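You operate a simulated robot arm through the tools that you are given. There is no shell and no other tool.

You run a simulated robot arm. Do the job below in one go: nothing can be reset, and whatever is moved stays where it is left.

TASK
Put the 1 A black fuse from the top of the tray stand on the cabinet end of the assembly bench and the 5 A black fuse on the store window sill. Put the socket on the store window sill away on the fourth shelf from the bottom of the store rack. Shut the right table drawer. Stack the 15 W white carton from the packing table top on top of the 3 W white carton. Switch the aux switch on. Push the upper bench drawer shut. Turn the edge knob to TRAIL. Open the grey stand drawer. Do these in any order. Set down upright: black fuse, socket.
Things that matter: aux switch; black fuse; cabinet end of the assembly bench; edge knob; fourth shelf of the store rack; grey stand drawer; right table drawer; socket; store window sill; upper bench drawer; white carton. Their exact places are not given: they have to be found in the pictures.

Only the result counts: the job must be done as asked and must still hold three seconds after the hand-in. Knocking over, shifting, dropping, spilling or breaking anything else fails it.

THE ROBOT
A 7-joint arm with a two-finger gripper on a trunk, on a base that moves. Base frame: it is fixed to the floor where the robot stands at the start and does not move with it; the origin is under the middle of the robot, x ahead of it, y to its left, z up; the surface under the hand at the start is at about z = 0.78. Readings come in m, rad, newtons and seconds.
With the tool pointing down near the work surface it reaches from about 0.32 to 0.76 m from the robot's upright axis, wherever it stands. Its first joint turns from -2.897 to 2.897 rad. Places, roughly: aux switch [-0.8, 6.1, 0.7]; black fuse [0.5, 0.25, 0.75]; cabinet end of the assembly bench [-1, 2.6, 0.8]; edge knob [-0.9, 7, 0.9]; fourth shelf of the store rack [-1.4, -0.1, 1.3]; grey stand drawer [2.5, 7.6, 0.6]; right table drawer [-0.7, 4.5, 0.7]; socket (5x5x6 cm) [-1.5, -3.3, 1]; store window sill (127x13 cm) [-1.54, -2.76, 0.94]; upper bench drawer [-0.8, 6.8, 0.7]; white carton [-1, 4.5, 0.75]. Payload 1.71 kg.
The tool frame sits at the grasp point between the pads (the TCP): z along the fingers, y along the line on which they close. The tips reach 0.02 m beyond it. The gripper opens to 0.096 m; its body begins 0.113 m behind the TCP.
Orientation is that of the tool frame in the base frame, as a unit quaternion [w, x, y, z]. With the fingers straight down and closing along the base's y, the tool's x points along the base's -x, its y along +y and its z along -z.

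THE INTERFACE
- The arm moves only by the tool step_arm. Its argument "targets" is a list of rows, each an object of numbers (a shift or turn left out is 0, a gripper value left out holds the last): "tx", "ty", "tz": the shift along the base's x, y, z in units of 400 mm (1.0 is 400 mm); "rx", "ry", "rz": the turn, a rotation vector about the base's x, y, z in units of 180 degrees (1.0 is 180 degrees); "jaw": the finger opening in m, from 0 to 0.096. In form: [{"tx": .., "ty": .., "tz": .., "rx": .., "ry": .., "rz": .., "jaw": ..}, ...]. A call has 1 to 20 rows; each row is the pose to reach, as a shift and turn from the pose commanded when the call began. A call with a number of a shift or a turn outside -1 to 1 is refused whole. Rows are played at 5 a second. More than 0.05 m and 0.15 rad between two rows, or a gripper value outside its range, and nothing of the call is played. Where a pose cannot be reached the arm comes as near as it can. A force on the tool above 40 N (or 10 N above the force at the start of the call, whichever is more), or a blocked arm, ends the call early, and 0.2 s more pass. Each finger travels about 0.153 m/s and halts on what it meets, pressing with about 23 N; the grip force reading is that of the motor and also rises with nothing between the fingers. The clock runs only during rows and for 0.2 s after the last one: add rows that repeat a pose to give the fingers time. It gives the time, the measured TCP pose, the force on the tool (base axes), the opening and the grip force at its end, in the units of the frame above (readings bear some noise), with the torque about the TCP (base axes, N m) and any sound that the robot's microphone picked up.
- Cameras (640 x 400 px; columns grow to the right, rows downward): "scene" is now at [0.0372, 0.1852, 1.6432]; the picture's right is [0.32, -0.95, -0.01], its down [-0.75, -0.25, -0.61] and it looks along [0.58, 0.20, -0.79] (base axes); focal length 260 px, centre (320, 200). "wrist" rides on the gripper at [0.066, 0.014, -0.145] in the tool frame; the picture's right is [-0.21, 0.98, 0.00], its down [-0.88, -0.18, -0.45] and it looks along [-0.44, -0.09, 0.90] (tool axes); focal length 275 px, centre (320, 200).
- capture(camera): a new picture of that camera. No time passes.
- slide_trunk(by): moves the trunk up (or, below 0, down) by that many m; the arm and the scene camera ride with it, the base frame stays. It gives what a move gives, with no picture.
- roll_base(legs): drives the robot by 1 to 6 legs, each [ahead, turn to the left] in m and rad, along the robot's own axes; the way and the turn of a leg run together, so that a leg with both is an arc; at most 1.5 m and 3.142 rad a leg. The arm and the cameras ride along, it lands a little off, and it stops where it bumps. It gives what a move gives.
- turn_head(pan, tilt): turns the head with the scene camera to pan (to the left, within 2.705 rad either way) and tilt (down, from -0.506 to 1.204), counted from straight ahead of the robot. It gives what a move gives.
- locate(camera, pixels): for up to 12 pixels [column, row] of the newest picture of that camera ("zoom" is the newest enlarged one), the place [x, y, z] in the base frame of the surface seen there, good to about 0.002 m, but the place of the scene camera against the robot may be out by one fixed shift of up to 0.012 m in any direction. No time passes.
- close_up(camera, box): a new picture of the part [left, top, right, bottom] of that camera's present view, enlarged. No time passes.
- close_job(): hands the job in; it is judged then, once.

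Open the gripper and draw the arm clear of the work before you hand the job in, unless the task says otherwise.

The tools are called after "Emit:" as name(argument=value, ...) on one line, values as JSON. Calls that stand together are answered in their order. step_arm: Moves the arm, as the interface text tells. Its arguments: {"type":"object","properties":{"targets":{"type":"array","items":{"type":"object","properties":{"tx":{"type":"number"},"ty":{"type":"number"},"tz":{"type":"number"},"rx":{"type":"number"},"ry":{"type":"number"},"rz":{"type":"number"},"jaw":{"type":"number"}}}}},"required":["targets"]} The other tools are called the same way: slide_trunk (by) moves the trunk up or down; roll_base (legs) drives the base; turn_head (pan, tilt) turns the head that bears the scene camera; capture (camera) takes a picture; locate (camera, pixels) gives the place of the surface under pixels of a picture; close_up (camera, box) takes an enlarged picture of a part of a camera's view; close_job () hands the job in.

At the start:

```text
t: 0.0
tool_pos: [0.5642, 0.1279, 1.0045]
tcp_rot: [0.0, 0.0, 1.0, 0.0]
wrist_force: [0.4, 0.8, 0.4]
torque: [-0.02, -0.01, -0.04]
opening: 0.096
grasp_force: 0.3
trunk travel left (down, up): [-0.25, 0.136]
robot x, y, heading: [-0.0036, 0.0026, -0.003]
head pan, tilt (commanded): [0.33, 0.899]
```

scene: 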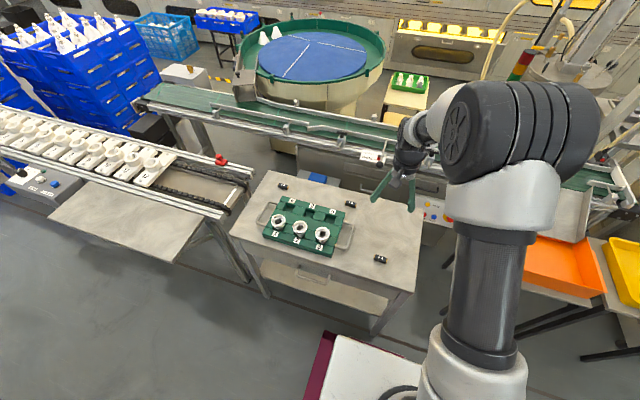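
wrist: 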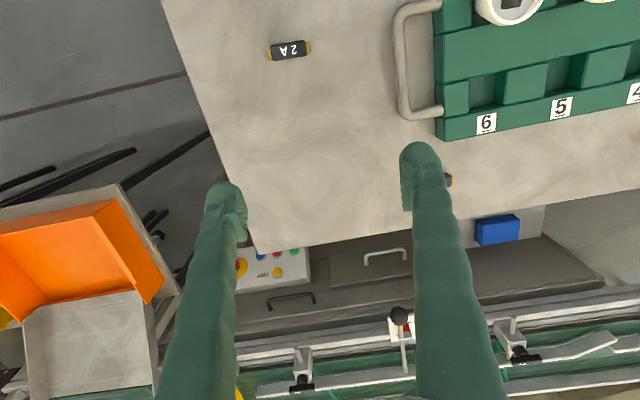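

The scene picture shows the tray stand with three dark fuses at about (283,187), (350,204), (380,258). I enlarge that region to read their labels.

Emit:
close_up(camera="scene", box=[240, 165, 400, 275])

Emit:
close_up(camera="wrist", box=[230, 0, 640, 256])

```text
3.64 times, centred on (320, 220) of scene
```

zoom: 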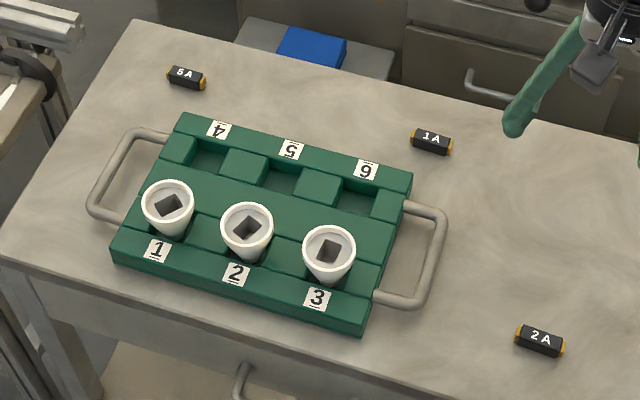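

```text
1.56 times, centred on (435, 128) of wrist
```

zoom: 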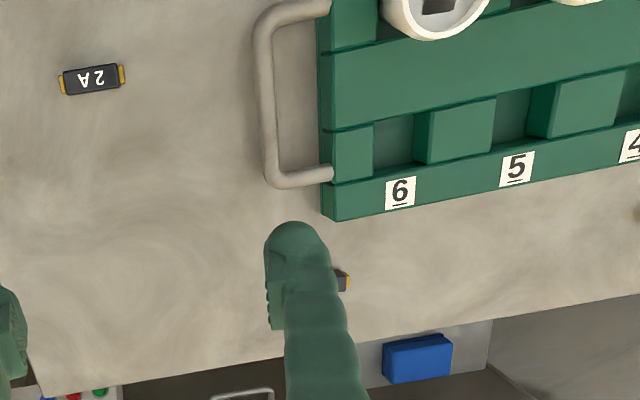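

The zoom shows "1 A" at zoom (431,141), "2 A" at (540,340), and one that may be "5 A" at (187,77). I enlarge further to verify the labels.

Emit:
close_up(camera="scene", box=[265, 172, 305, 197])

Emit:
close_up(camera="scene", box=[330, 190, 370, 215])

```text
16.00 times, centred on (285, 184) of scene
```

zoom: 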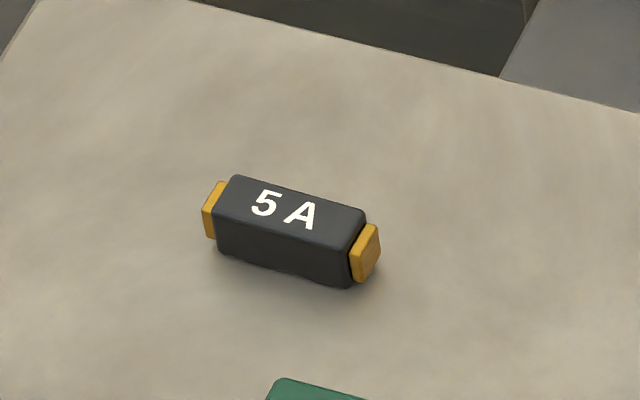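

```text
16.00 times, centred on (350, 202) of scene
```

zoom: 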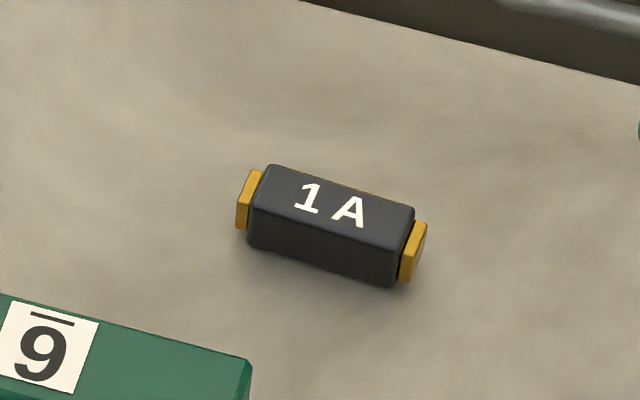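

The labels are clear: 5 A and 1 A. I locate the 1 A fuse's ends and top, and then the 5 A fuse via scene pixels.

Emit:
locate(camera="zoom", pixels=[[275, 172], [405, 212], [330, 215], [262, 192], [392, 232], [335, 190], [300, 300], [247, 180], [422, 230]])

Emit:
locate(camera="scene", pixels=[[283, 186], [279, 184], [288, 187], [380, 258], [350, 203], [300, 240], [330, 255], [272, 171], [417, 213], [370, 330]])

```text
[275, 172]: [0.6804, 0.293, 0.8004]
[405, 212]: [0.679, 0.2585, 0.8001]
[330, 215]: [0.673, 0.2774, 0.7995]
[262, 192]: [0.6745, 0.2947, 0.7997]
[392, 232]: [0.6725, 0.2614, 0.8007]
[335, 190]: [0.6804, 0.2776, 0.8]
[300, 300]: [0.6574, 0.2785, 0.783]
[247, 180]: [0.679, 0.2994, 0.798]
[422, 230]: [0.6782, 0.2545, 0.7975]
```

```text
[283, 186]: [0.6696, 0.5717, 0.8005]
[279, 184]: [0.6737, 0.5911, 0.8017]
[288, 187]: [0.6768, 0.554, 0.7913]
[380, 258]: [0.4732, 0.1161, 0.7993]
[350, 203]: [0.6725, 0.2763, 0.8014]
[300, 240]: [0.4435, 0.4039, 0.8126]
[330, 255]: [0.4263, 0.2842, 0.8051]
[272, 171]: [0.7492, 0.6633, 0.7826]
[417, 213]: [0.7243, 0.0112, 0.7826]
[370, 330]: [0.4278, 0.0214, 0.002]
```

Fuse positions are known roughly (1 A near (0.676,0.277), 5 A near (0.675,0.572), tops at z≈0.80). Before moving, I survey the surroundings with the head.

Emit:
turn_head(pan=1.3, tilt=0.35)

Emit:
capture(camera="scene")

Emit:
turn_head(pan=2.4, tilt=0.35)

Emit:
capture(camera="scene")

Emit:
turn_head(pan=-2.4, tilt=0.35)

Emit:
capture(camera="scene")

Emit:
turn_head(pan=-1.2, tilt=0.35)

Emit:
capture(camera="scene")

```text
t: 1.2
tool_pos: [0.5493, 0.1277, 1.0118]
tcp_rot: [0.008, 0.0, 1.0, 0.0]
wrist_force: [0.7, 0.1, -0.2]
torque: [0.03, -0.01, -0.01]
opening: 0.0964
grasp_force: 0.0
trunk travel left (down, up): [-0.25, 0.136]
robot x, y, heading: [-0.0019, -0.0001, -0.002]
head pan, tilt (commanded): [1.3, 0.351]
```

```text
taken
```

scene: 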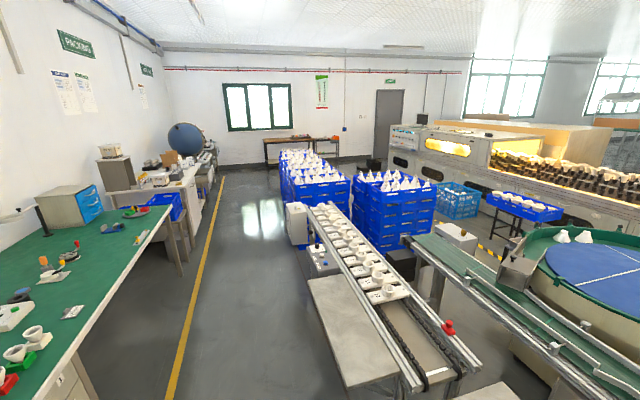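

```text
t: 2.6
tool_pos: [0.549, 0.1286, 1.0131]
tcp_rot: [0.007, -0.001, 1.0, -0.001]
wrist_force: [-0.3, -0.7, -0.5]
torque: [0.0, 0.02, 0.01]
opening: 0.0958
grasp_force: 0.1
trunk travel left (down, up): [-0.25, 0.136]
robot x, y, heading: [-0.0011, -0.0005, -0.001]
head pan, tilt (commanded): [2.4, 0.351]
```

```text
taken
```

scene: 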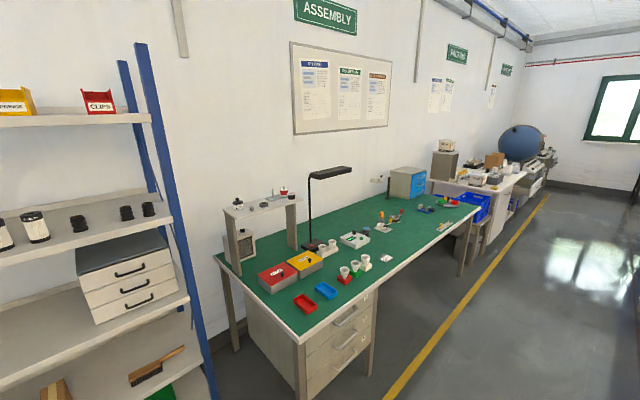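

```text
t: 6.4
tool_pos: [0.5491, 0.1283, 1.0133]
tcp_rot: [0.007, 0.0, 1.0, 0.0]
wrist_force: [0.7, 0.3, 0.0]
torque: [-0.01, -0.01, 0.0]
opening: 0.0961
grasp_force: 0.0
trunk travel left (down, up): [-0.25, 0.136]
robot x, y, heading: [0.0011, 0.0005, -0.0]
head pan, tilt (commanded): [-2.4, 0.351]
```

```text
taken
```

scene: 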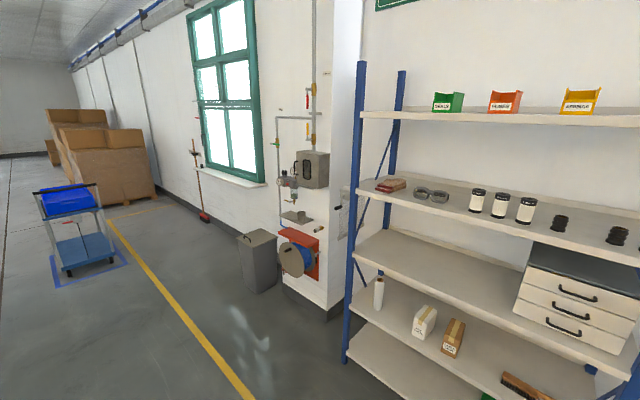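

```text
t: 7.8
tool_pos: [0.5491, 0.1278, 1.0133]
tcp_rot: [0.007, 0.0, 1.0, 0.0]
wrist_force: [0.3, -0.9, 0.7]
torque: [0.02, -0.02, 0.04]
opening: 0.0963
grasp_force: 0.1
trunk travel left (down, up): [-0.25, 0.136]
robot x, y, heading: [-0.0007, -0.0003, 0.006]
head pan, tilt (commanded): [-1.201, 0.351]
```

```text
taken
```

scene: 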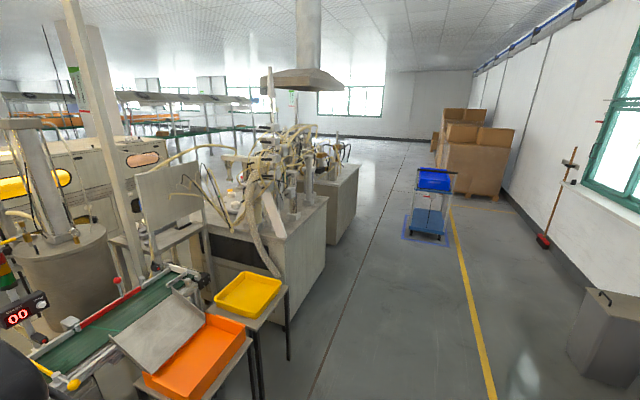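

The rack (shelves counted from the bottom; the 4th holds coils and jars), assembly bench, packing area and sill direction are visible. Now I move the tool above the 1 A fuse near (0.676, 0.277), turning the fingers 90° to close along base x.

Emit:
step_arm(targets=[{"tx": 0.0265, "ty": 0.031, "tz": -0.0131, "rz": 0.0417, "jaw": 0.096}, {"tx": 0.0529, "ty": 0.0621, "tz": -0.0263, "rz": 0.0833}, {"tx": 0.0794, "ty": 0.0931, "tz": -0.0394, "rz": 0.125}, {"tx": 0.1058, "ty": 0.1242, "tz": -0.0525, "rz": 0.1667}, {"tx": 0.1323, "ty": 0.1552, "tz": -0.0656, "rz": 0.2083}, {"tx": 0.1588, "ty": 0.1863, "tz": -0.0788, "rz": 0.25}, {"tx": 0.1852, "ty": 0.2173, "tz": -0.0919, "rz": 0.2917}, {"tx": 0.2117, "ty": 0.2483, "tz": -0.105, "rz": 0.3333}, {"tx": 0.2381, "ty": 0.2794, "tz": -0.1181, "rz": 0.375}, {"tx": 0.2646, "ty": 0.3104, "tz": -0.1313, "rz": 0.4167}, {"tx": 0.291, "ty": 0.3415, "tz": -0.1444, "rz": 0.4583}, {"tx": 0.3175, "ty": 0.3725, "tz": -0.1575, "rz": 0.5}, {"tx": 0.3175, "ty": 0.3725, "tz": -0.1575, "rz": 0.5}])

Emit:
capture(camera="wrist")

```text
t: 10.6
tool_pos: [0.6766, 0.2788, 0.9501]
tcp_rot: [-0.005, 0.707, -0.707, -0.007]
wrist_force: [-0.5, 0.4, -0.6]
torque: [0.0, -0.02, 0.01]
opening: 0.0959
grasp_force: 0.0
trunk travel left (down, up): [-0.25, 0.136]
robot x, y, heading: [-0.0018, 0.0023, -0.002]
head pan, tilt (commanded): [-1.201, 0.351]
```

```text
taken
```

wrist: 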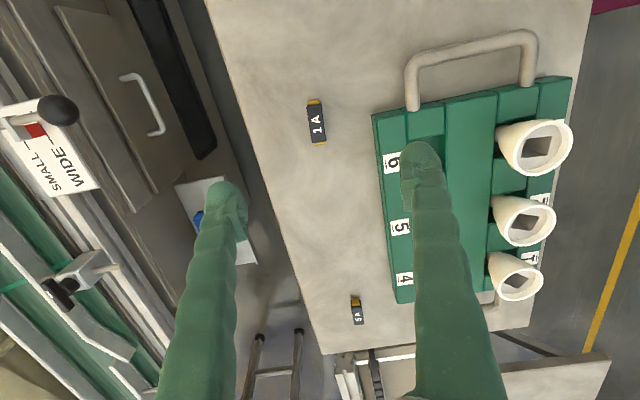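

The wrist picture shows the 1 A fuse at (317,122) between the fingers, with the tray edge at about column 385. I locate the fuse and the tray edge precisely.

Emit:
locate(camera="wrist", pixels=[[310, 105], [325, 138], [317, 122], [315, 103], [320, 143], [308, 122], [325, 122], [376, 116], [380, 170], [357, 310], [353, 298], [361, 323]])

Emit:
close_up(camera="wrist", box=[277, 90, 357, 140])

```text
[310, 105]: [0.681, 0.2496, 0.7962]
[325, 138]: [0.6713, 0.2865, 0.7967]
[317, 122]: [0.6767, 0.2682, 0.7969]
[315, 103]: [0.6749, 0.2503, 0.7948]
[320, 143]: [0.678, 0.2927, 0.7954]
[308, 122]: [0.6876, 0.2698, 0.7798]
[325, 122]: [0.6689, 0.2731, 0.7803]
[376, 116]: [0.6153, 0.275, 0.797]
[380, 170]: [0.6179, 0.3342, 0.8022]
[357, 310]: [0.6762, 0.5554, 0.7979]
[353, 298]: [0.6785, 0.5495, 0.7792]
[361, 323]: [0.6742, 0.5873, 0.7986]
```

```text
8.00 times, centred on (317, 115) of wrist
```

zoom: 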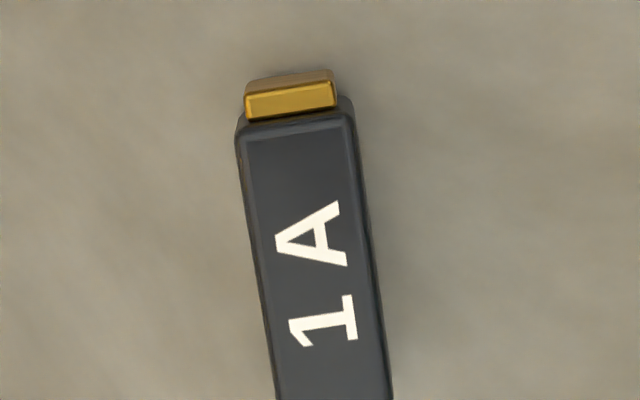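

Wrist readings give the 1 A fuse centre at about (0.677, 0.271), top z≈0.797, table z≈0.780; the tray edge is at x≈0.616. I narrow the jaw to 0.045 and descend to TCP z≈0.803.

Emit:
step_arm(targets=[{"ty": -0.0195, "tz": -0.05, "jaw": 0.045}, {"ty": -0.0195, "tz": -0.1, "jaw": 0.045}, {"ty": -0.0195, "tz": -0.16}, {"ty": -0.0195, "tz": -0.22}, {"ty": -0.0195, "tz": -0.27}, {"ty": -0.0195, "tz": -0.31}, {"ty": -0.0195, "tz": -0.34}, {"ty": -0.0195, "tz": -0.355}, {"ty": -0.0195, "tz": -0.365}, {"ty": -0.0195, "tz": -0.3675}, {"ty": -0.0195, "tz": -0.3675}])

Emit:
capture(camera="wrist")

```text
t: 13.0
tool_pos: [0.6774, 0.2696, 0.8017]
tcp_rot: [-0.005, 0.707, -0.707, -0.007]
wrist_force: [0.4, -0.5, 0.3]
torque: [-0.02, -0.01, 0.03]
opening: 0.0451
grasp_force: 0.1
trunk travel left (down, up): [-0.25, 0.136]
robot x, y, heading: [0.0012, 0.0021, 0.002]
head pan, tilt (commanded): [-1.201, 0.351]
```

```text
taken
```

wrist: 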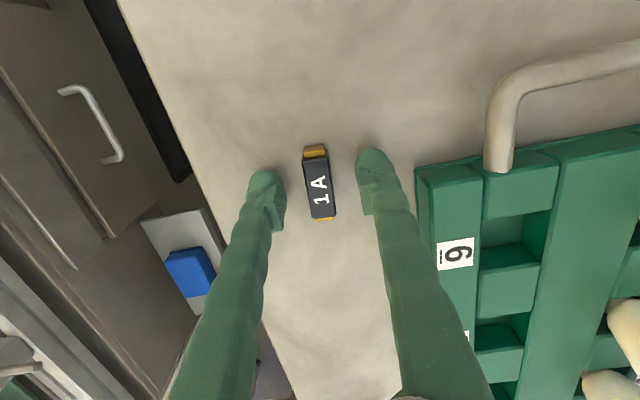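

The fuse at (318,185) sits midway between the fingers. I close the jaw and lift.

Emit:
step_arm(targets=[{"jaw": 0.0}, {"jaw": 0.0}, {"jaw": 0.0}, {"jaw": 0.0}])

Emit:
step_arm(targets=[{"tz": 0.03}, {"tz": 0.08}, {"tz": 0.16}, {"tz": 0.25}, {"tz": 0.35}, {"tz": 0.45}, {"tz": 0.5}])

Emit:
capture(camera="wrist")

```text
t: 14.0
tool_pos: [0.6786, 0.2694, 0.8023]
tcp_rot: [0.004, -0.707, 0.707, 0.007]
wrist_force: [0.3, 0.4, 0.1]
torque: [0.05, -0.04, -0.02]
opening: 0.0141
grasp_force: 23.2
trunk travel left (down, up): [-0.25, 0.136]
robot x, y, heading: [-0.0003, 0.001, -0.003]
head pan, tilt (commanded): [-1.201, 0.351]
```

```text
t: 15.6
tool_pos: [0.6772, 0.2688, 1.0054]
tcp_rot: [-0.005, 0.707, -0.707, -0.008]
wrist_force: [0.8, 0.4, -0.3]
torque: [0.0, 0.03, -0.04]
opening: 0.0143
grasp_force: 23.0
trunk travel left (down, up): [-0.25, 0.136]
robot x, y, heading: [-0.0002, -0.0031, 0.004]
head pan, tilt (commanded): [-1.201, 0.351]
```

```text
taken
```

wrist: 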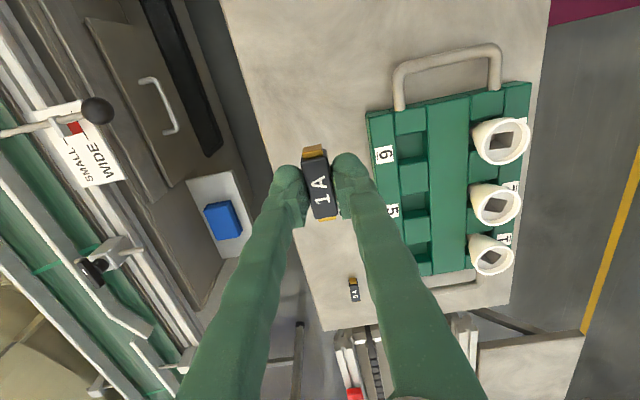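

The fuse is held (opening 0.0143). I look at the bench to find coordinates of its cabinet end and the aisle.

Emit:
turn_head(pan=2.1, tilt=0.5)

Emit:
capture(camera="scene")

```text
t: 18.4
tool_pos: [0.6774, 0.2687, 1.0043]
tcp_rot: [-0.004, 0.707, -0.707, -0.006]
wrist_force: [-0.1, -0.8, -1.1]
torque: [0.02, -0.01, -0.02]
opening: 0.014
grasp_force: 22.6
trunk travel left (down, up): [-0.25, 0.136]
robot x, y, heading: [-0.0032, -0.0006, 0.004]
head pan, tilt (commanded): [2.1, 0.499]
```

```text
taken
```

scene: 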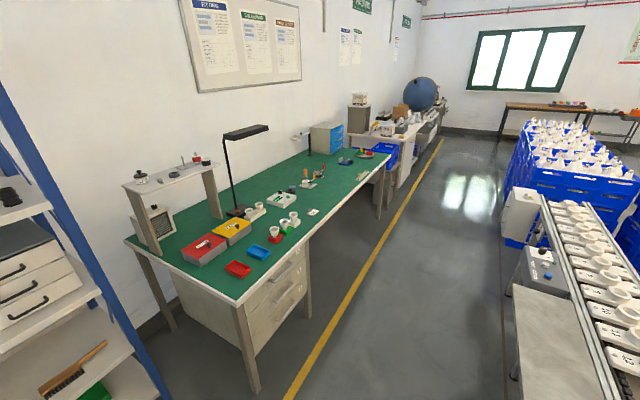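

Emit:
locate(camera="scene", pixels=[[236, 300], [385, 158], [126, 240], [250, 268], [275, 262], [290, 225], [345, 330], [300, 390], [515, 395], [545, 340], [125, 350], [460, 340]])

Emit:
close_up(camera="scene", box=[120, 130, 400, 305])

```text
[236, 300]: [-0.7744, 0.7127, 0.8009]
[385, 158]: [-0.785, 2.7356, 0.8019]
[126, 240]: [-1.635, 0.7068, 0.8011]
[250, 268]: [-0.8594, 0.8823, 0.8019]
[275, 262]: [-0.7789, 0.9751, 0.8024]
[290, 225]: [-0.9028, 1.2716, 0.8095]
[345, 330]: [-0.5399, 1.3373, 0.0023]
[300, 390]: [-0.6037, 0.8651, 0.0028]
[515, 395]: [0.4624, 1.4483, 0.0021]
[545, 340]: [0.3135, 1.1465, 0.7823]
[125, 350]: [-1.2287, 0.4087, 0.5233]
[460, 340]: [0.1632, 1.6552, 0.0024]
```

```text
2.29 times, centred on (260, 218) of scene
```

zoom: 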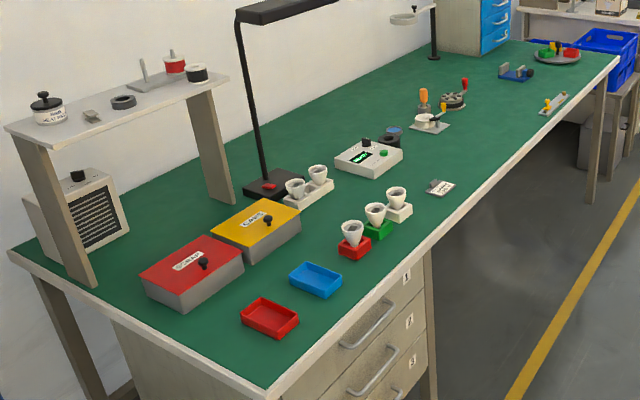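

The bench spans y≈0.71–2.74 with front edge x≈-0.78 and top z≈0.80; the blue-drawer cabinet stands at the far end (near y≈2.6), matching the rough place. I tuck the arm in before driving.

Emit:
step_arm(targets=[{"tx": -0.0567, "ty": -0.0547, "tz": 0.04}, {"tx": -0.1135, "ty": -0.1095, "tz": 0.08}, {"tx": -0.17, "ty": -0.1642, "tz": 0.12}, {"tx": -0.227, "ty": -0.219, "tz": 0.16}, {"tx": -0.2837, "ty": -0.2737, "tz": 0.19}, {"tx": -0.34, "ty": -0.3285, "tz": 0.19}, {"tx": -0.397, "ty": -0.383, "tz": 0.19}, {"tx": -0.454, "ty": -0.438, "tz": 0.19}, {"tx": -0.511, "ty": -0.493, "tz": 0.19}, {"tx": -0.5675, "ty": -0.5475, "tz": 0.19}])

Emit:
locate(camera="scene", pixels=[[527, 255], [515, 300], [500, 225], [512, 160], [505, 230], [360, 112], [440, 145], [405, 135], [480, 250], [365, 155], [345, 165], [310, 180]])

```text
t: 20.6
tool_pos: [0.4493, 0.0502, 1.0801]
tcp_rot: [0.004, -0.707, 0.707, 0.005]
wrist_force: [0.4, 0.0, 0.4]
torque: [-0.01, -0.03, 0.03]
opening: 0.0143
grasp_force: 22.3
trunk travel left (down, up): [-0.25, 0.136]
robot x, y, heading: [-0.0002, 0.0004, -0.001]
head pan, tilt (commanded): [2.1, 0.499]
```

```text
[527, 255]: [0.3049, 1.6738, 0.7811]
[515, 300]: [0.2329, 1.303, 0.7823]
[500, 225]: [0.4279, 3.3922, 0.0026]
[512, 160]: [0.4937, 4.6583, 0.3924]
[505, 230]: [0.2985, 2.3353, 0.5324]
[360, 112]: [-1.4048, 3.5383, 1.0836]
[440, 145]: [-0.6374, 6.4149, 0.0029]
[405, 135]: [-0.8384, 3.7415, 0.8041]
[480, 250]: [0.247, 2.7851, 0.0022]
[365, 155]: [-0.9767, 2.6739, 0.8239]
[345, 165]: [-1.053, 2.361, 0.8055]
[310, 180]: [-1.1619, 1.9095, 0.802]
```

The aisle runs between x≈-0.78 (bench) and x≈0.2 (grey plate). I drive first to about (-0.27, 0.36), then along +y to about y=2.35.

Emit:
roll_base(legs=[[0, 2.2], [0.45, 0], [0, -0.63], [1.5, 0], [0.5, 0]])

Emit:
turn_head(pan=1.2, tilt=0.75)

Emit:
capture(camera="scene")

```text
t: 41.9
tool_pos: [-0.2775, 2.7941, 1.0787]
tcp_rot: [0.002, 1.0, -0.009, -0.007]
wrist_force: [-0.3, 0.5, -1.2]
torque: [-0.01, 0.01, 0.02]
opening: 0.0142
grasp_force: 23.2
trunk travel left (down, up): [-0.25, 0.136]
robot x, y, heading: [-0.2326, 2.3391, 1.556]
head pan, tilt (commanded): [2.1, 0.499]
```

```text
t: 43.1
tool_pos: [-0.2777, 2.776, 1.0865]
tcp_rot: [-0.006, 1.0, -0.009, -0.007]
wrist_force: [-1.0, 0.4, 0.5]
torque: [-0.01, -0.03, -0.03]
opening: 0.0143
grasp_force: 23.2
trunk travel left (down, up): [-0.25, 0.136]
robot x, y, heading: [-0.2352, 2.3453, 1.554]
head pan, tilt (commanded): [1.201, 0.75]
```

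```text
taken
```

scene: 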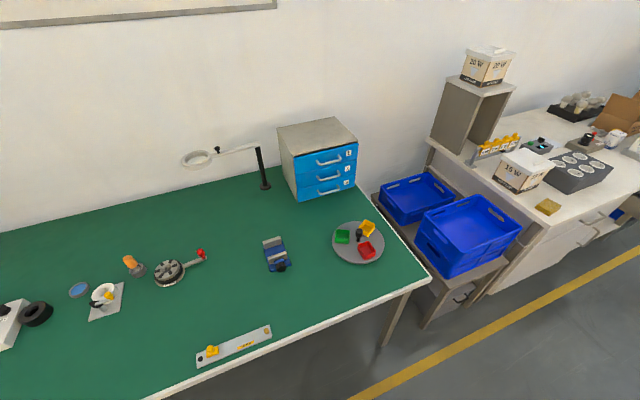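

The cabinet end of the bench is in view with free cloth around (320,285) and (310,220). I locate candidate spots and neighbours.

Emit:
locate(camera="scene", pixels=[[320, 285], [340, 290], [300, 300], [305, 225], [358, 243], [277, 255], [428, 280], [388, 190], [235, 345], [320, 160], [350, 275], [340, 310]])

```text
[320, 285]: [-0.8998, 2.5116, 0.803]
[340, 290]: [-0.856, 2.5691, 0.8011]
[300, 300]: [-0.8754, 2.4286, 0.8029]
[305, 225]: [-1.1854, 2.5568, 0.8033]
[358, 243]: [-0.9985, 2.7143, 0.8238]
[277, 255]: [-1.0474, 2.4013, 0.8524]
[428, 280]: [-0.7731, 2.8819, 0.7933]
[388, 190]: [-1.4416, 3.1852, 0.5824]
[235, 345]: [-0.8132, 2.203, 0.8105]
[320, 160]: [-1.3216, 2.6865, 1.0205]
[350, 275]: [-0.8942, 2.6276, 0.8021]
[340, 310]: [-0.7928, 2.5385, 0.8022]
```

Free cloth near (-0.92, 2.52) between the blue fixture (y≈2.40) and the round tray (y≥2.60) suits the 1 A fuse. I move the tool over it in two steps.

Emit:
step_arm(targets=[{"tx": -0.095, "ty": -0.038, "tz": -0.011}, {"tx": -0.19, "ty": -0.076, "tz": -0.022}, {"tx": -0.285, "ty": -0.113, "tz": -0.033}, {"tx": -0.38, "ty": -0.151, "tz": -0.044}, {"tx": -0.475, "ty": -0.189, "tz": -0.055}, {"tx": -0.57, "ty": -0.227, "tz": -0.066}, {"tx": -0.665, "ty": -0.264, "tz": -0.077}, {"tx": -0.76, "ty": -0.302, "tz": -0.088}, {"tx": -0.855, "ty": -0.34, "tz": -0.1}])

Emit:
step_arm(targets=[{"tx": -0.095, "ty": -0.038, "tz": -0.02}, {"tx": -0.19, "ty": -0.076, "tz": -0.05}, {"tx": -0.285, "ty": -0.113, "tz": -0.08}, {"tx": -0.38, "ty": -0.151, "tz": -0.12}, {"tx": -0.475, "ty": -0.189, "tz": -0.16}, {"tx": -0.57, "ty": -0.227, "tz": -0.2}, {"tx": -0.665, "ty": -0.264, "tz": -0.24}, {"tx": -0.75, "ty": -0.3, "tz": -0.25}, {"tx": -0.75, "ty": -0.3, "tz": -0.25}])

Emit:
capture(camera="wrist")

Emit:
capture(camera="scene")

```text
t: 45.1
tool_pos: [-0.6232, 2.6408, 1.0468]
tcp_rot: [-0.007, 1.0, -0.008, -0.007]
wrist_force: [-0.4, 0.6, -0.6]
torque: [-0.01, -0.02, 0.0]
opening: 0.0144
grasp_force: 22.9
trunk travel left (down, up): [-0.25, 0.136]
robot x, y, heading: [-0.2306, 2.3444, 1.555]
head pan, tilt (commanded): [1.201, 0.75]
```

```text
t: 47.1
tool_pos: [-0.921, 2.52, 0.9486]
tcp_rot: [-0.007, 1.0, -0.009, -0.008]
wrist_force: [0.4, 1.4, -0.9]
torque: [-0.01, 0.01, 0.01]
opening: 0.0141
grasp_force: 22.8
trunk travel left (down, up): [-0.25, 0.136]
robot x, y, heading: [-0.2332, 2.3412, 1.554]
head pan, tilt (commanded): [1.201, 0.75]
```

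```text
taken
```

wrist: 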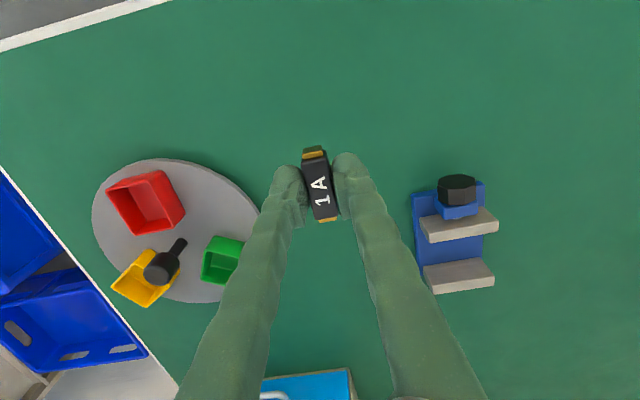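

```text
taken
```

scene: 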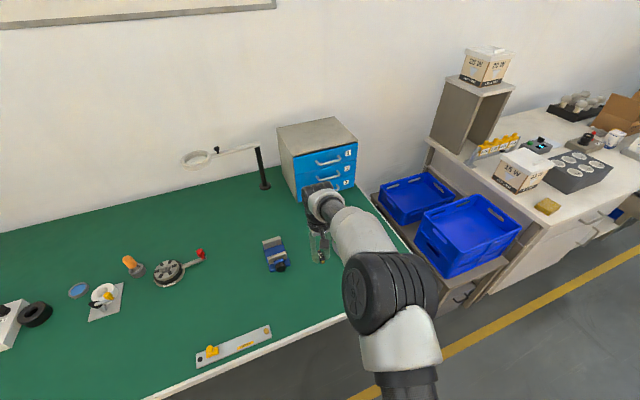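

The fuse hangs over clear cloth. I measure the cloth height below it with the wrist camera.

Emit:
locate(camera="wrist", pixels=[[320, 133], [300, 120], [340, 120], [318, 250], [258, 210], [413, 210], [320, 100]])

```text
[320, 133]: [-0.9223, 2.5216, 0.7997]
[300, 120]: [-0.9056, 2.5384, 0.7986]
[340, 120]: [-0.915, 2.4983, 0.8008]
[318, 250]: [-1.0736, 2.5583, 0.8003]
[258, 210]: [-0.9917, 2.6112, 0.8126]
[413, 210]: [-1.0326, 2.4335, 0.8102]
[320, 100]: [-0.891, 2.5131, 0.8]
```

Cloth height is 0.800, so the fuse bottom touches at TCP z≈0.822. I shift slightly toward (-0.95, 2.525) and lower to z≈0.8235.

Emit:
step_arm(targets=[{"tx": -0.03, "ty": 0.005, "tz": -0.05}, {"tx": -0.06, "ty": 0.01, "tz": -0.1}, {"tx": -0.075, "ty": 0.0125, "tz": -0.16}, {"tx": -0.075, "ty": 0.0125, "tz": -0.21}, {"tx": -0.075, "ty": 0.0125, "tz": -0.25}, {"tx": -0.075, "ty": 0.0125, "tz": -0.28}, {"tx": -0.075, "ty": 0.0125, "tz": -0.3}, {"tx": -0.075, "ty": 0.0125, "tz": -0.31}, {"tx": -0.075, "ty": 0.0125, "tz": -0.3125}])

```text
t: 49.1
tool_pos: [-0.9515, 2.5259, 0.822]
tcp_rot: [-0.007, 1.0, -0.008, -0.008]
wrist_force: [1.4, 1.2, 2.6]
torque: [0.0, -0.02, 0.02]
opening: 0.0142
grasp_force: 23.3
trunk travel left (down, up): [-0.25, 0.136]
robot x, y, heading: [-0.2352, 2.3405, 1.558]
head pan, tilt (commanded): [1.201, 0.75]
```

The force reading shows light contact (2.6 N up), so the fuse rests on the cloth. I open the jaw to 0.04 and retreat straight up.

Emit:
step_arm(targets=[{"jaw": 0.02}, {"jaw": 0.03}, {"jaw": 0.04}, {"jaw": 0.04}])

Emit:
step_arm(targets=[{"tz": 0.03}, {"tz": 0.08}, {"tz": 0.15}, {"tz": 0.25}, {"tz": 0.35}, {"tz": 0.45}])

Emit:
capture(camera="wrist")

```text
t: 50.1
tool_pos: [-0.9513, 2.5255, 0.8212]
tcp_rot: [-0.007, 1.0, -0.008, -0.007]
wrist_force: [-1.0, -0.1, 0.1]
torque: [-0.03, 0.01, -0.01]
opening: 0.04
grasp_force: 0.1
trunk travel left (down, up): [-0.25, 0.136]
robot x, y, heading: [-0.2327, 2.3435, 1.558]
head pan, tilt (commanded): [1.201, 0.75]
```

```text
t: 51.5
tool_pos: [-0.9501, 2.5255, 1.002]
tcp_rot: [-0.007, 1.0, -0.01, -0.006]
wrist_force: [-0.1, -0.1, 0.0]
torque: [-0.02, 0.03, -0.02]
opening: 0.04
grasp_force: 0.0
trunk travel left (down, up): [-0.25, 0.136]
robot x, y, heading: [-0.2354, 2.3452, 1.554]
head pan, tilt (commanded): [1.201, 0.75]
```

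```text
taken
```

wrist: 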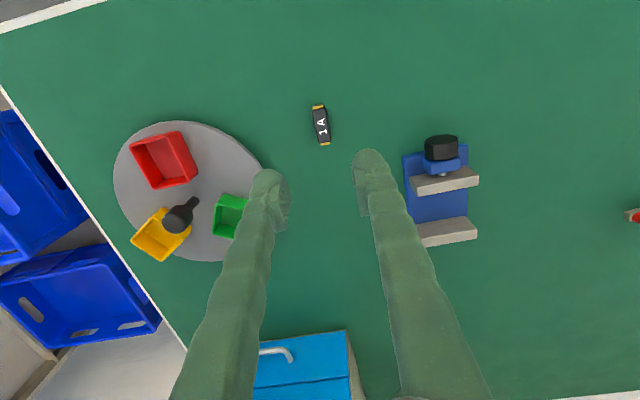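

The 1 A fuse stands label-up on the cloth at (321,124). I tuck the arm back in front of the robot for the next drive.

Emit:
step_arm(targets=[{"tx": 0.05, "ty": 0.02, "tz": 0.05}, {"tx": 0.13, "ty": 0.05, "tz": 0.1}, {"tx": 0.22, "ty": 0.085, "tz": 0.15}, {"tx": 0.32, "ty": 0.12, "tz": 0.18}, {"tx": 0.42, "ty": 0.16, "tz": 0.2}, {"tx": 0.52, "ty": 0.195, "tz": 0.2}, {"tx": 0.62, "ty": 0.23, "tz": 0.2}, {"tx": 0.72, "ty": 0.27, "tz": 0.2}, {"tx": 0.82, "ty": 0.305, "tz": 0.2}])

Emit:
step_arm(targets=[{"tx": 0.1, "ty": 0.038}, {"tx": 0.2, "ty": 0.076}, {"tx": 0.3, "ty": 0.113}, {"tx": 0.4, "ty": 0.151}, {"tx": 0.5, "ty": 0.189}, {"tx": 0.6, "ty": 0.227}, {"tx": 0.7, "ty": 0.264}, {"tx": 0.8, "ty": 0.302}, {"tx": 0.87, "ty": 0.32}])

Emit:
turn_head(pan=0.5, tilt=0.4)

Emit:
capture(camera="scene")

```text
t: 53.5
tool_pos: [-0.6215, 2.6464, 1.0814]
tcp_rot: [-0.006, 1.0, -0.008, -0.008]
wrist_force: [0.1, 0.8, -0.4]
torque: [-0.01, 0.02, -0.02]
opening: 0.0398
grasp_force: 0.0
trunk travel left (down, up): [-0.25, 0.136]
robot x, y, heading: [-0.2314, 2.3422, 1.555]
head pan, tilt (commanded): [1.201, 0.75]
```

```text
t: 55.5
tool_pos: [-0.272, 2.7753, 1.0826]
tcp_rot: [-0.008, 1.0, -0.009, -0.008]
wrist_force: [0.3, -0.2, 0.3]
torque: [0.0, 0.0, 0.0]
opening: 0.0401
grasp_force: 0.0
trunk travel left (down, up): [-0.25, 0.136]
robot x, y, heading: [-0.2348, 2.3447, 1.555]
head pan, tilt (commanded): [1.201, 0.75]
```

```text
t: 56.6
tool_pos: [-0.2738, 2.7768, 1.0809]
tcp_rot: [-0.007, 1.0, -0.009, -0.007]
wrist_force: [0.2, 0.8, -0.3]
torque: [-0.02, 0.0, 0.03]
opening: 0.0401
grasp_force: 0.1
trunk travel left (down, up): [-0.25, 0.136]
robot x, y, heading: [-0.2345, 2.3436, 1.557]
head pan, tilt (commanded): [0.499, 0.4]
```

```text
taken
```

scene: 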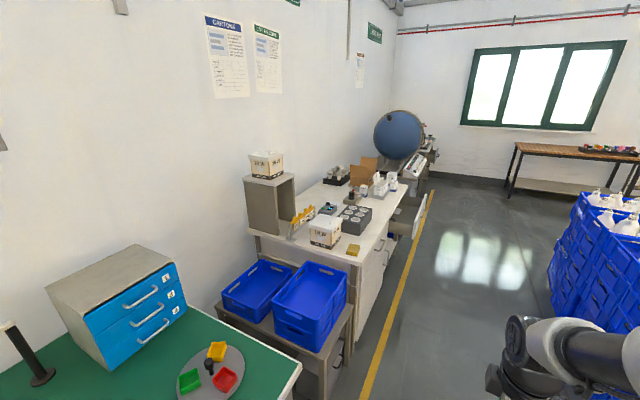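

Emit:
close_up(camera="scene", box=[230, 110, 460, 254])

Emit:
locate(camera="scene", pixels=[[267, 175], [325, 245], [349, 268], [387, 235], [348, 305], [415, 235], [550, 270], [430, 140], [500, 180], [380, 330], [265, 155], [325, 220]])

```text
2.78 times, centred on (345, 182) of scene
```

zoom: 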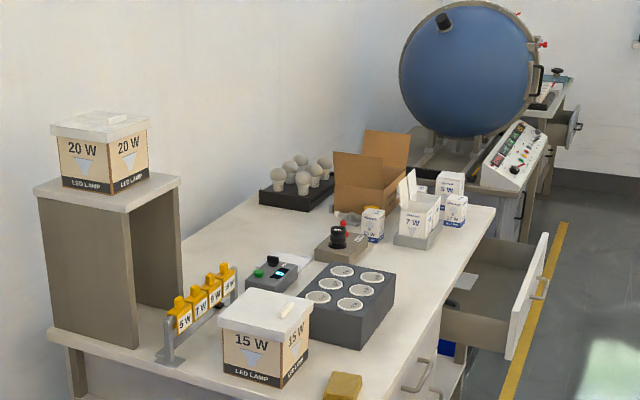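

```text
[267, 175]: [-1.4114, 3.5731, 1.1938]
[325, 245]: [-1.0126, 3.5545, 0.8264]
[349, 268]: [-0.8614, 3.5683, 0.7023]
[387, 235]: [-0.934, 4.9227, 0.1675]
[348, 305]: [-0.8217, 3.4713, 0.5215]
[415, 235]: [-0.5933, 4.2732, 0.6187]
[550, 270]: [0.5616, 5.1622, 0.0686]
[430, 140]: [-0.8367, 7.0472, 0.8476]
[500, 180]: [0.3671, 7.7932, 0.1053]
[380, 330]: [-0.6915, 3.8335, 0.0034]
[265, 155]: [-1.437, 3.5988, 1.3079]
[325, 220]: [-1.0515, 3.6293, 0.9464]
```

Small white cartons sit near (-1, 4.5) on the packing table and the open right drawer's front is near x≈-0.59, y≈4.3–4.5. I drive closer to read the labels.

Emit:
roll_base(legs=[[0, -0.07], [1.4, 0], [0, 0.085]])

Emit:
turn_head(pan=1.0, tilt=0.6)

Emit:
capture(camera="scene")

```text
t: 65.1
tool_pos: [-0.1822, 4.1717, 1.0815]
tcp_rot: [-0.007, 1.0, 0.01, -0.007]
wrist_force: [1.4, 0.4, 0.4]
torque: [0.01, 0.0, 0.05]
opening: 0.0401
grasp_force: 0.1
trunk travel left (down, up): [-0.25, 0.136]
robot x, y, heading: [-0.1263, 3.7427, 1.594]
head pan, tilt (commanded): [0.499, 0.4]
```

```text
t: 66.0
tool_pos: [-0.1832, 4.1562, 1.087]
tcp_rot: [-0.013, 1.0, 0.01, -0.006]
wrist_force: [0.3, 0.1, 0.6]
torque: [0.01, 0.03, -0.01]
opening: 0.0401
grasp_force: 0.1
trunk travel left (down, up): [-0.25, 0.136]
robot x, y, heading: [-0.126, 3.7393, 1.601]
head pan, tilt (commanded): [1.0, 0.6]
```

```text
taken
```

scene: 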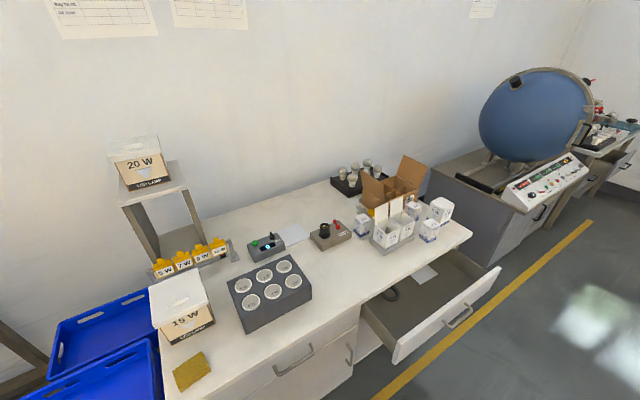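

Emit:
close_up(camera="scene", box=[340, 170, 468, 250])

Emit:
locate(camera="zoom", pixels=[[105, 250], [260, 260], [360, 190], [440, 290], [500, 200], [200, 320], [300, 300], [370, 240], [500, 220], [445, 320], [330, 210], [250, 210]])

```text
5.00 times, centred on (404, 210) of scene
```

zoom: 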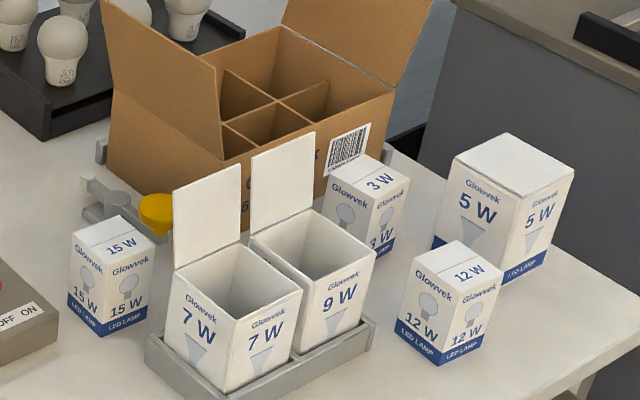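

```text
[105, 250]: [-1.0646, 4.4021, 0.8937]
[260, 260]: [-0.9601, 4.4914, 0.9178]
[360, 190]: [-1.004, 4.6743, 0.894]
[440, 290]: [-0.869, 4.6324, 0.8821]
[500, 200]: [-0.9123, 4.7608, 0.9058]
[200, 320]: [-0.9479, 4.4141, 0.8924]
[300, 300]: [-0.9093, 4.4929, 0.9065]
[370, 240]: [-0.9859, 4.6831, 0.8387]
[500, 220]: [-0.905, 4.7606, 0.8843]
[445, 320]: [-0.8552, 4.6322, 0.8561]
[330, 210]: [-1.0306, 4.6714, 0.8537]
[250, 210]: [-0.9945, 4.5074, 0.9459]
```

I can read 15 W at zoom (110,250), 3 W at (365,200), 12 W, 5 W, and open 7 W/9 W boxes. First I'll deal with the open right drawer; I locate its front panel and handle.

Emit:
locate(camera="scene", pixels=[[400, 345], [497, 270], [450, 310], [458, 318], [398, 360], [500, 280], [440, 308], [470, 320], [345, 330], [472, 235], [355, 300], [435, 250]])

Emit:
close_up(camera="scene", box=[330, 220, 522, 340])

```text
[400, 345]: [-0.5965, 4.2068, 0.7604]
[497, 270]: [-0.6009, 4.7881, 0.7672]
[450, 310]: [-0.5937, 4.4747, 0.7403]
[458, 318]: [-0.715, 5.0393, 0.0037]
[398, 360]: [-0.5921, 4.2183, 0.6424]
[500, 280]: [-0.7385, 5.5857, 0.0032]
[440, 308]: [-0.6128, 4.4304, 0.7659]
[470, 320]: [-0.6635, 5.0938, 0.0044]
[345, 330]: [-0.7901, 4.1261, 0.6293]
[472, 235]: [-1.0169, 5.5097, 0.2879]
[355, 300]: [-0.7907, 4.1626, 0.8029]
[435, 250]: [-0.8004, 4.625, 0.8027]
```

```text
3.33 times, centred on (426, 280) of scene
```

zoom: 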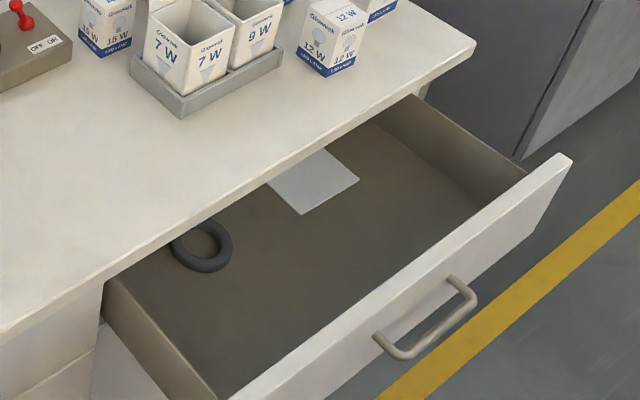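

The drawer front is at x≈-0.595 (y 4.20–4.79, z 0.64–0.767), with the closed face at x≈-0.79. I check the robot's own base footprint by looking steeply down to the left.

Emit:
turn_head(pan=1.57, tilt=1.2)

Emit:
capture(camera="scene")

Emit:
turn_head(pan=0.0, tilt=1.2)

Emit:
capture(camera="scene")

```text
t: 67.0
tool_pos: [-0.1814, 4.1542, 1.0878]
tcp_rot: [-0.014, 1.0, 0.009, -0.007]
wrist_force: [-0.1, -0.5, -0.7]
torque: [0.02, -0.02, 0.0]
opening: 0.04
grasp_force: 0.0
trunk travel left (down, up): [-0.25, 0.136]
robot x, y, heading: [-0.1286, 3.7408, 1.594]
head pan, tilt (commanded): [1.571, 1.201]
```

```text
taken
```

scene: 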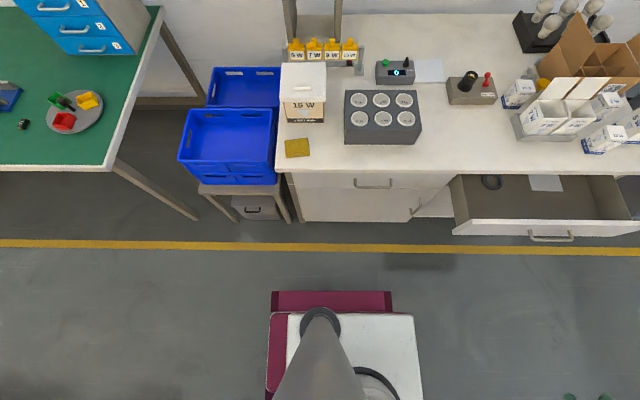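

```text
t: 68.7
tool_pos: [-0.1828, 4.1548, 1.0875]
tcp_rot: [-0.015, 1.0, 0.01, -0.006]
wrist_force: [-0.3, 0.2, 0.2]
torque: [0.02, 0.0, -0.01]
opening: 0.04
grasp_force: 0.1
trunk travel left (down, up): [-0.25, 0.136]
robot x, y, heading: [-0.1298, 3.737, 1.598]
head pan, tilt (commanded): [0.0, 1.201]
```

```text
taken
```

scene: 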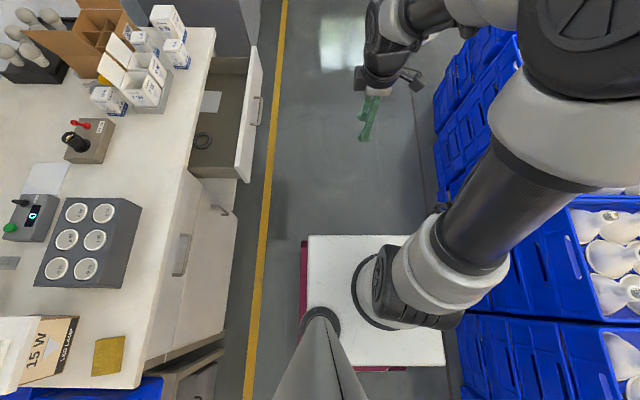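

The base and the crates on the right are visible. I locate the base edges and the crate edge.

Emit:
locate(camera="scene", pixels=[[312, 238], [430, 245], [304, 260], [440, 355], [303, 330], [460, 130], [480, 330], [500, 60], [450, 190], [520, 40], [310, 280], [465, 395]])

```text
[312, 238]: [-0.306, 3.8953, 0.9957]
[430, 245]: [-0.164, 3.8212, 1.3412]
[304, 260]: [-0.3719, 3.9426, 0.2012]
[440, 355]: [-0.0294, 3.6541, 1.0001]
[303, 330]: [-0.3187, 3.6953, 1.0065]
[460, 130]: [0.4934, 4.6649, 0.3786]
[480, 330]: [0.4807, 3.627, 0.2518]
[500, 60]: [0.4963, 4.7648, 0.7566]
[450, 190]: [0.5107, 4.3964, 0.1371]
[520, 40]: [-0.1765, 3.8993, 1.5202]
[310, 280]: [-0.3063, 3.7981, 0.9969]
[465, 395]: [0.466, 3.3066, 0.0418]
```

The base half-width is about 0.24 m, and crates are at x≥0.48. I drive ahead to about (-0.1, 4.48) beside the open drawer, then lower the trunk for a horizontal push.

Emit:
roll_base(legs=[[0, -0.07], [0.74, 0], [0, 0.045]])

Emit:
slide_trunk(by=-0.22)

Emit:
turn_head(pan=1.4, tilt=0.8)

Emit:
capture(camera="scene")

```text
t: 73.8
tool_pos: [-0.1359, 4.8916, 1.0875]
tcp_rot: [-0.016, 1.0, -0.004, -0.006]
wrist_force: [-0.2, 0.7, 0.5]
torque: [0.0, 0.0, 0.01]
opening: 0.0399
grasp_force: 0.1
trunk travel left (down, up): [-0.25, 0.136]
robot x, y, heading: [-0.0931, 4.4736, 1.568]
head pan, tilt (commanded): [0.0, 1.201]
```

```text
t: 76.1
tool_pos: [-0.1353, 4.874, 0.8739]
tcp_rot: [-0.022, 1.0, -0.003, -0.006]
wrist_force: [1.0, 0.2, 0.1]
torque: [0.0, -0.01, 0.01]
opening: 0.0402
grasp_force: 0.1
trunk travel left (down, up): [-0.03, 0.356]
robot x, y, heading: [-0.0897, 4.4783, 1.568]
head pan, tilt (commanded): [0.0, 1.201]
```

```text
t: 77.7
tool_pos: [-0.1352, 4.8743, 0.8731]
tcp_rot: [-0.022, 1.0, -0.004, -0.006]
wrist_force: [0.1, -0.3, -0.5]
torque: [0.0, 0.01, 0.0]
opening: 0.04
grasp_force: 0.0
trunk travel left (down, up): [-0.03, 0.356]
robot x, y, heading: [-0.0914, 4.4748, 1.568]
head pan, tilt (commanded): [1.4, 0.799]
```

```text
taken
```

scene: 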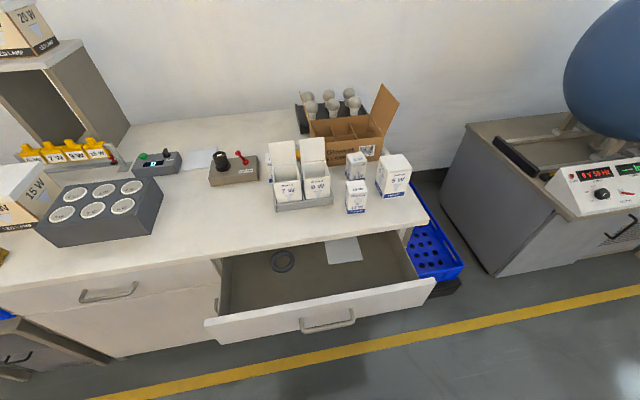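

The open drawer front runs from (207,330) to (433,285) with its handle at about (327,323). I locate the panel and handle.

Emit:
locate(camera="scene", pixels=[[330, 305], [330, 312], [328, 324], [305, 327], [352, 317], [290, 320], [370, 305], [215, 325], [425, 290], [390, 295], [250, 325], [215, 342]])

```text
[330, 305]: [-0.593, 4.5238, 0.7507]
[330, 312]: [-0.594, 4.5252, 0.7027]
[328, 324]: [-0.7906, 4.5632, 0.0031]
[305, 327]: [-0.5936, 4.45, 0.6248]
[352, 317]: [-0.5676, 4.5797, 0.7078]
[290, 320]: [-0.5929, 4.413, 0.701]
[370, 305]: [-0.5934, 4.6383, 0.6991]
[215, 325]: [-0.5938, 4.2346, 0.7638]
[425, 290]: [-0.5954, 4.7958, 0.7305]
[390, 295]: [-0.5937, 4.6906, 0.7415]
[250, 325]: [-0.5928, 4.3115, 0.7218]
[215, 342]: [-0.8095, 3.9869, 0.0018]
```

The panel is at x=-0.594 with the handle bar at x≈-0.566, z≈0.70. I shift the base slightly away to about x=0.0 to leave room for the arm's push with a 45° tool pitch.

Emit:
roll_base(legs=[[0, -0.37], [0.26, 0], [0, 0.37], [-0.22, 0]])

```text
t: 83.6
tool_pos: [-0.0429, 4.8885, 0.8749]
tcp_rot: [-0.026, 1.0, 0.0, -0.007]
wrist_force: [1.2, 1.0, 0.3]
torque: [-0.05, 0.0, 0.01]
opening: 0.0402
grasp_force: 0.2
trunk travel left (down, up): [-0.03, 0.356]
robot x, y, heading: [0.0035, 4.4991, 1.577]
head pan, tilt (commanded): [1.4, 0.799]
```

Robot is now at (0.0, 4.50). I swing the arm left with the fingers closed and pitch the tool 45° toward the drawer.

Emit:
step_arm(targets=[{"tx": -0.08, "ty": -0.0716, "ry": 0.031, "jaw": 0.0}, {"tx": -0.16, "ty": -0.143, "ry": 0.0625}, {"tx": -0.241, "ty": -0.2147, "ry": 0.094}, {"tx": -0.321, "ty": -0.286, "ry": 0.125}, {"tx": -0.4016, "ty": -0.358, "ry": 0.156}, {"tx": -0.482, "ty": -0.4294, "ry": 0.1875}, {"tx": -0.562, "ty": -0.501, "ry": 0.219}, {"tx": -0.6425, "ty": -0.5725, "ry": 0.25}, {"tx": -0.6425, "ty": -0.5725, "ry": 0.25}])

Emit:
step_arm(targets=[{"tx": -0.08, "ty": -0.06, "tz": -0.03}, {"tx": -0.16, "ty": -0.12, "tz": -0.07}, {"tx": -0.24, "ty": -0.18, "tz": -0.12}, {"tx": -0.32, "ty": -0.24, "tz": -0.18}, {"tx": -0.4, "ty": -0.3, "tz": -0.23}, {"tx": -0.5, "ty": -0.3625, "tz": -0.275}, {"tx": -0.5, "ty": -0.3625, "tz": -0.275}])

Emit:
capture(camera="scene")

Emit:
capture(camera="wrist")

```text
t: 85.6
tool_pos: [-0.3439, 4.7279, 0.9037]
tcp_rot: [-0.015, 0.921, -0.007, -0.388]
wrist_force: [-1.3, 0.4, -0.2]
torque: [-0.04, 0.01, 0.02]
opening: 0.0002
grasp_force: 23.2
out of reach, approached as far as the arm can: row 5, 6, 7, 8, 9
trunk travel left (down, up): [-0.03, 0.356]
robot x, y, heading: [0.0033, 4.4935, 1.574]
head pan, tilt (commanded): [1.4, 0.799]
```

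```text
refused: row 6 steps farther than a row can; nothing moved
```

```text
taken
```

scene: 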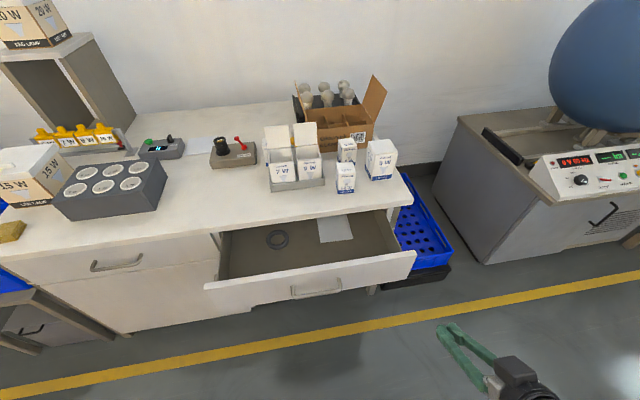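

```text
taken
```

wrist: 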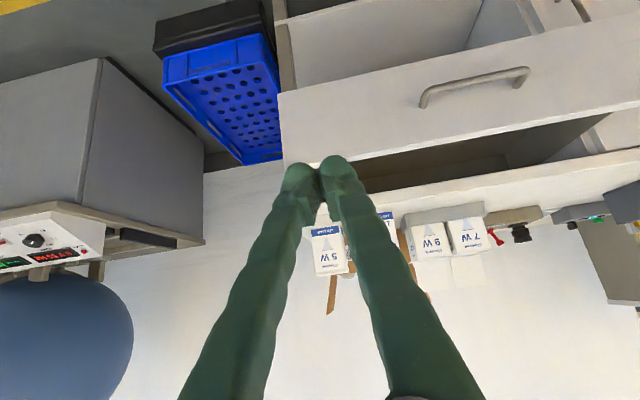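

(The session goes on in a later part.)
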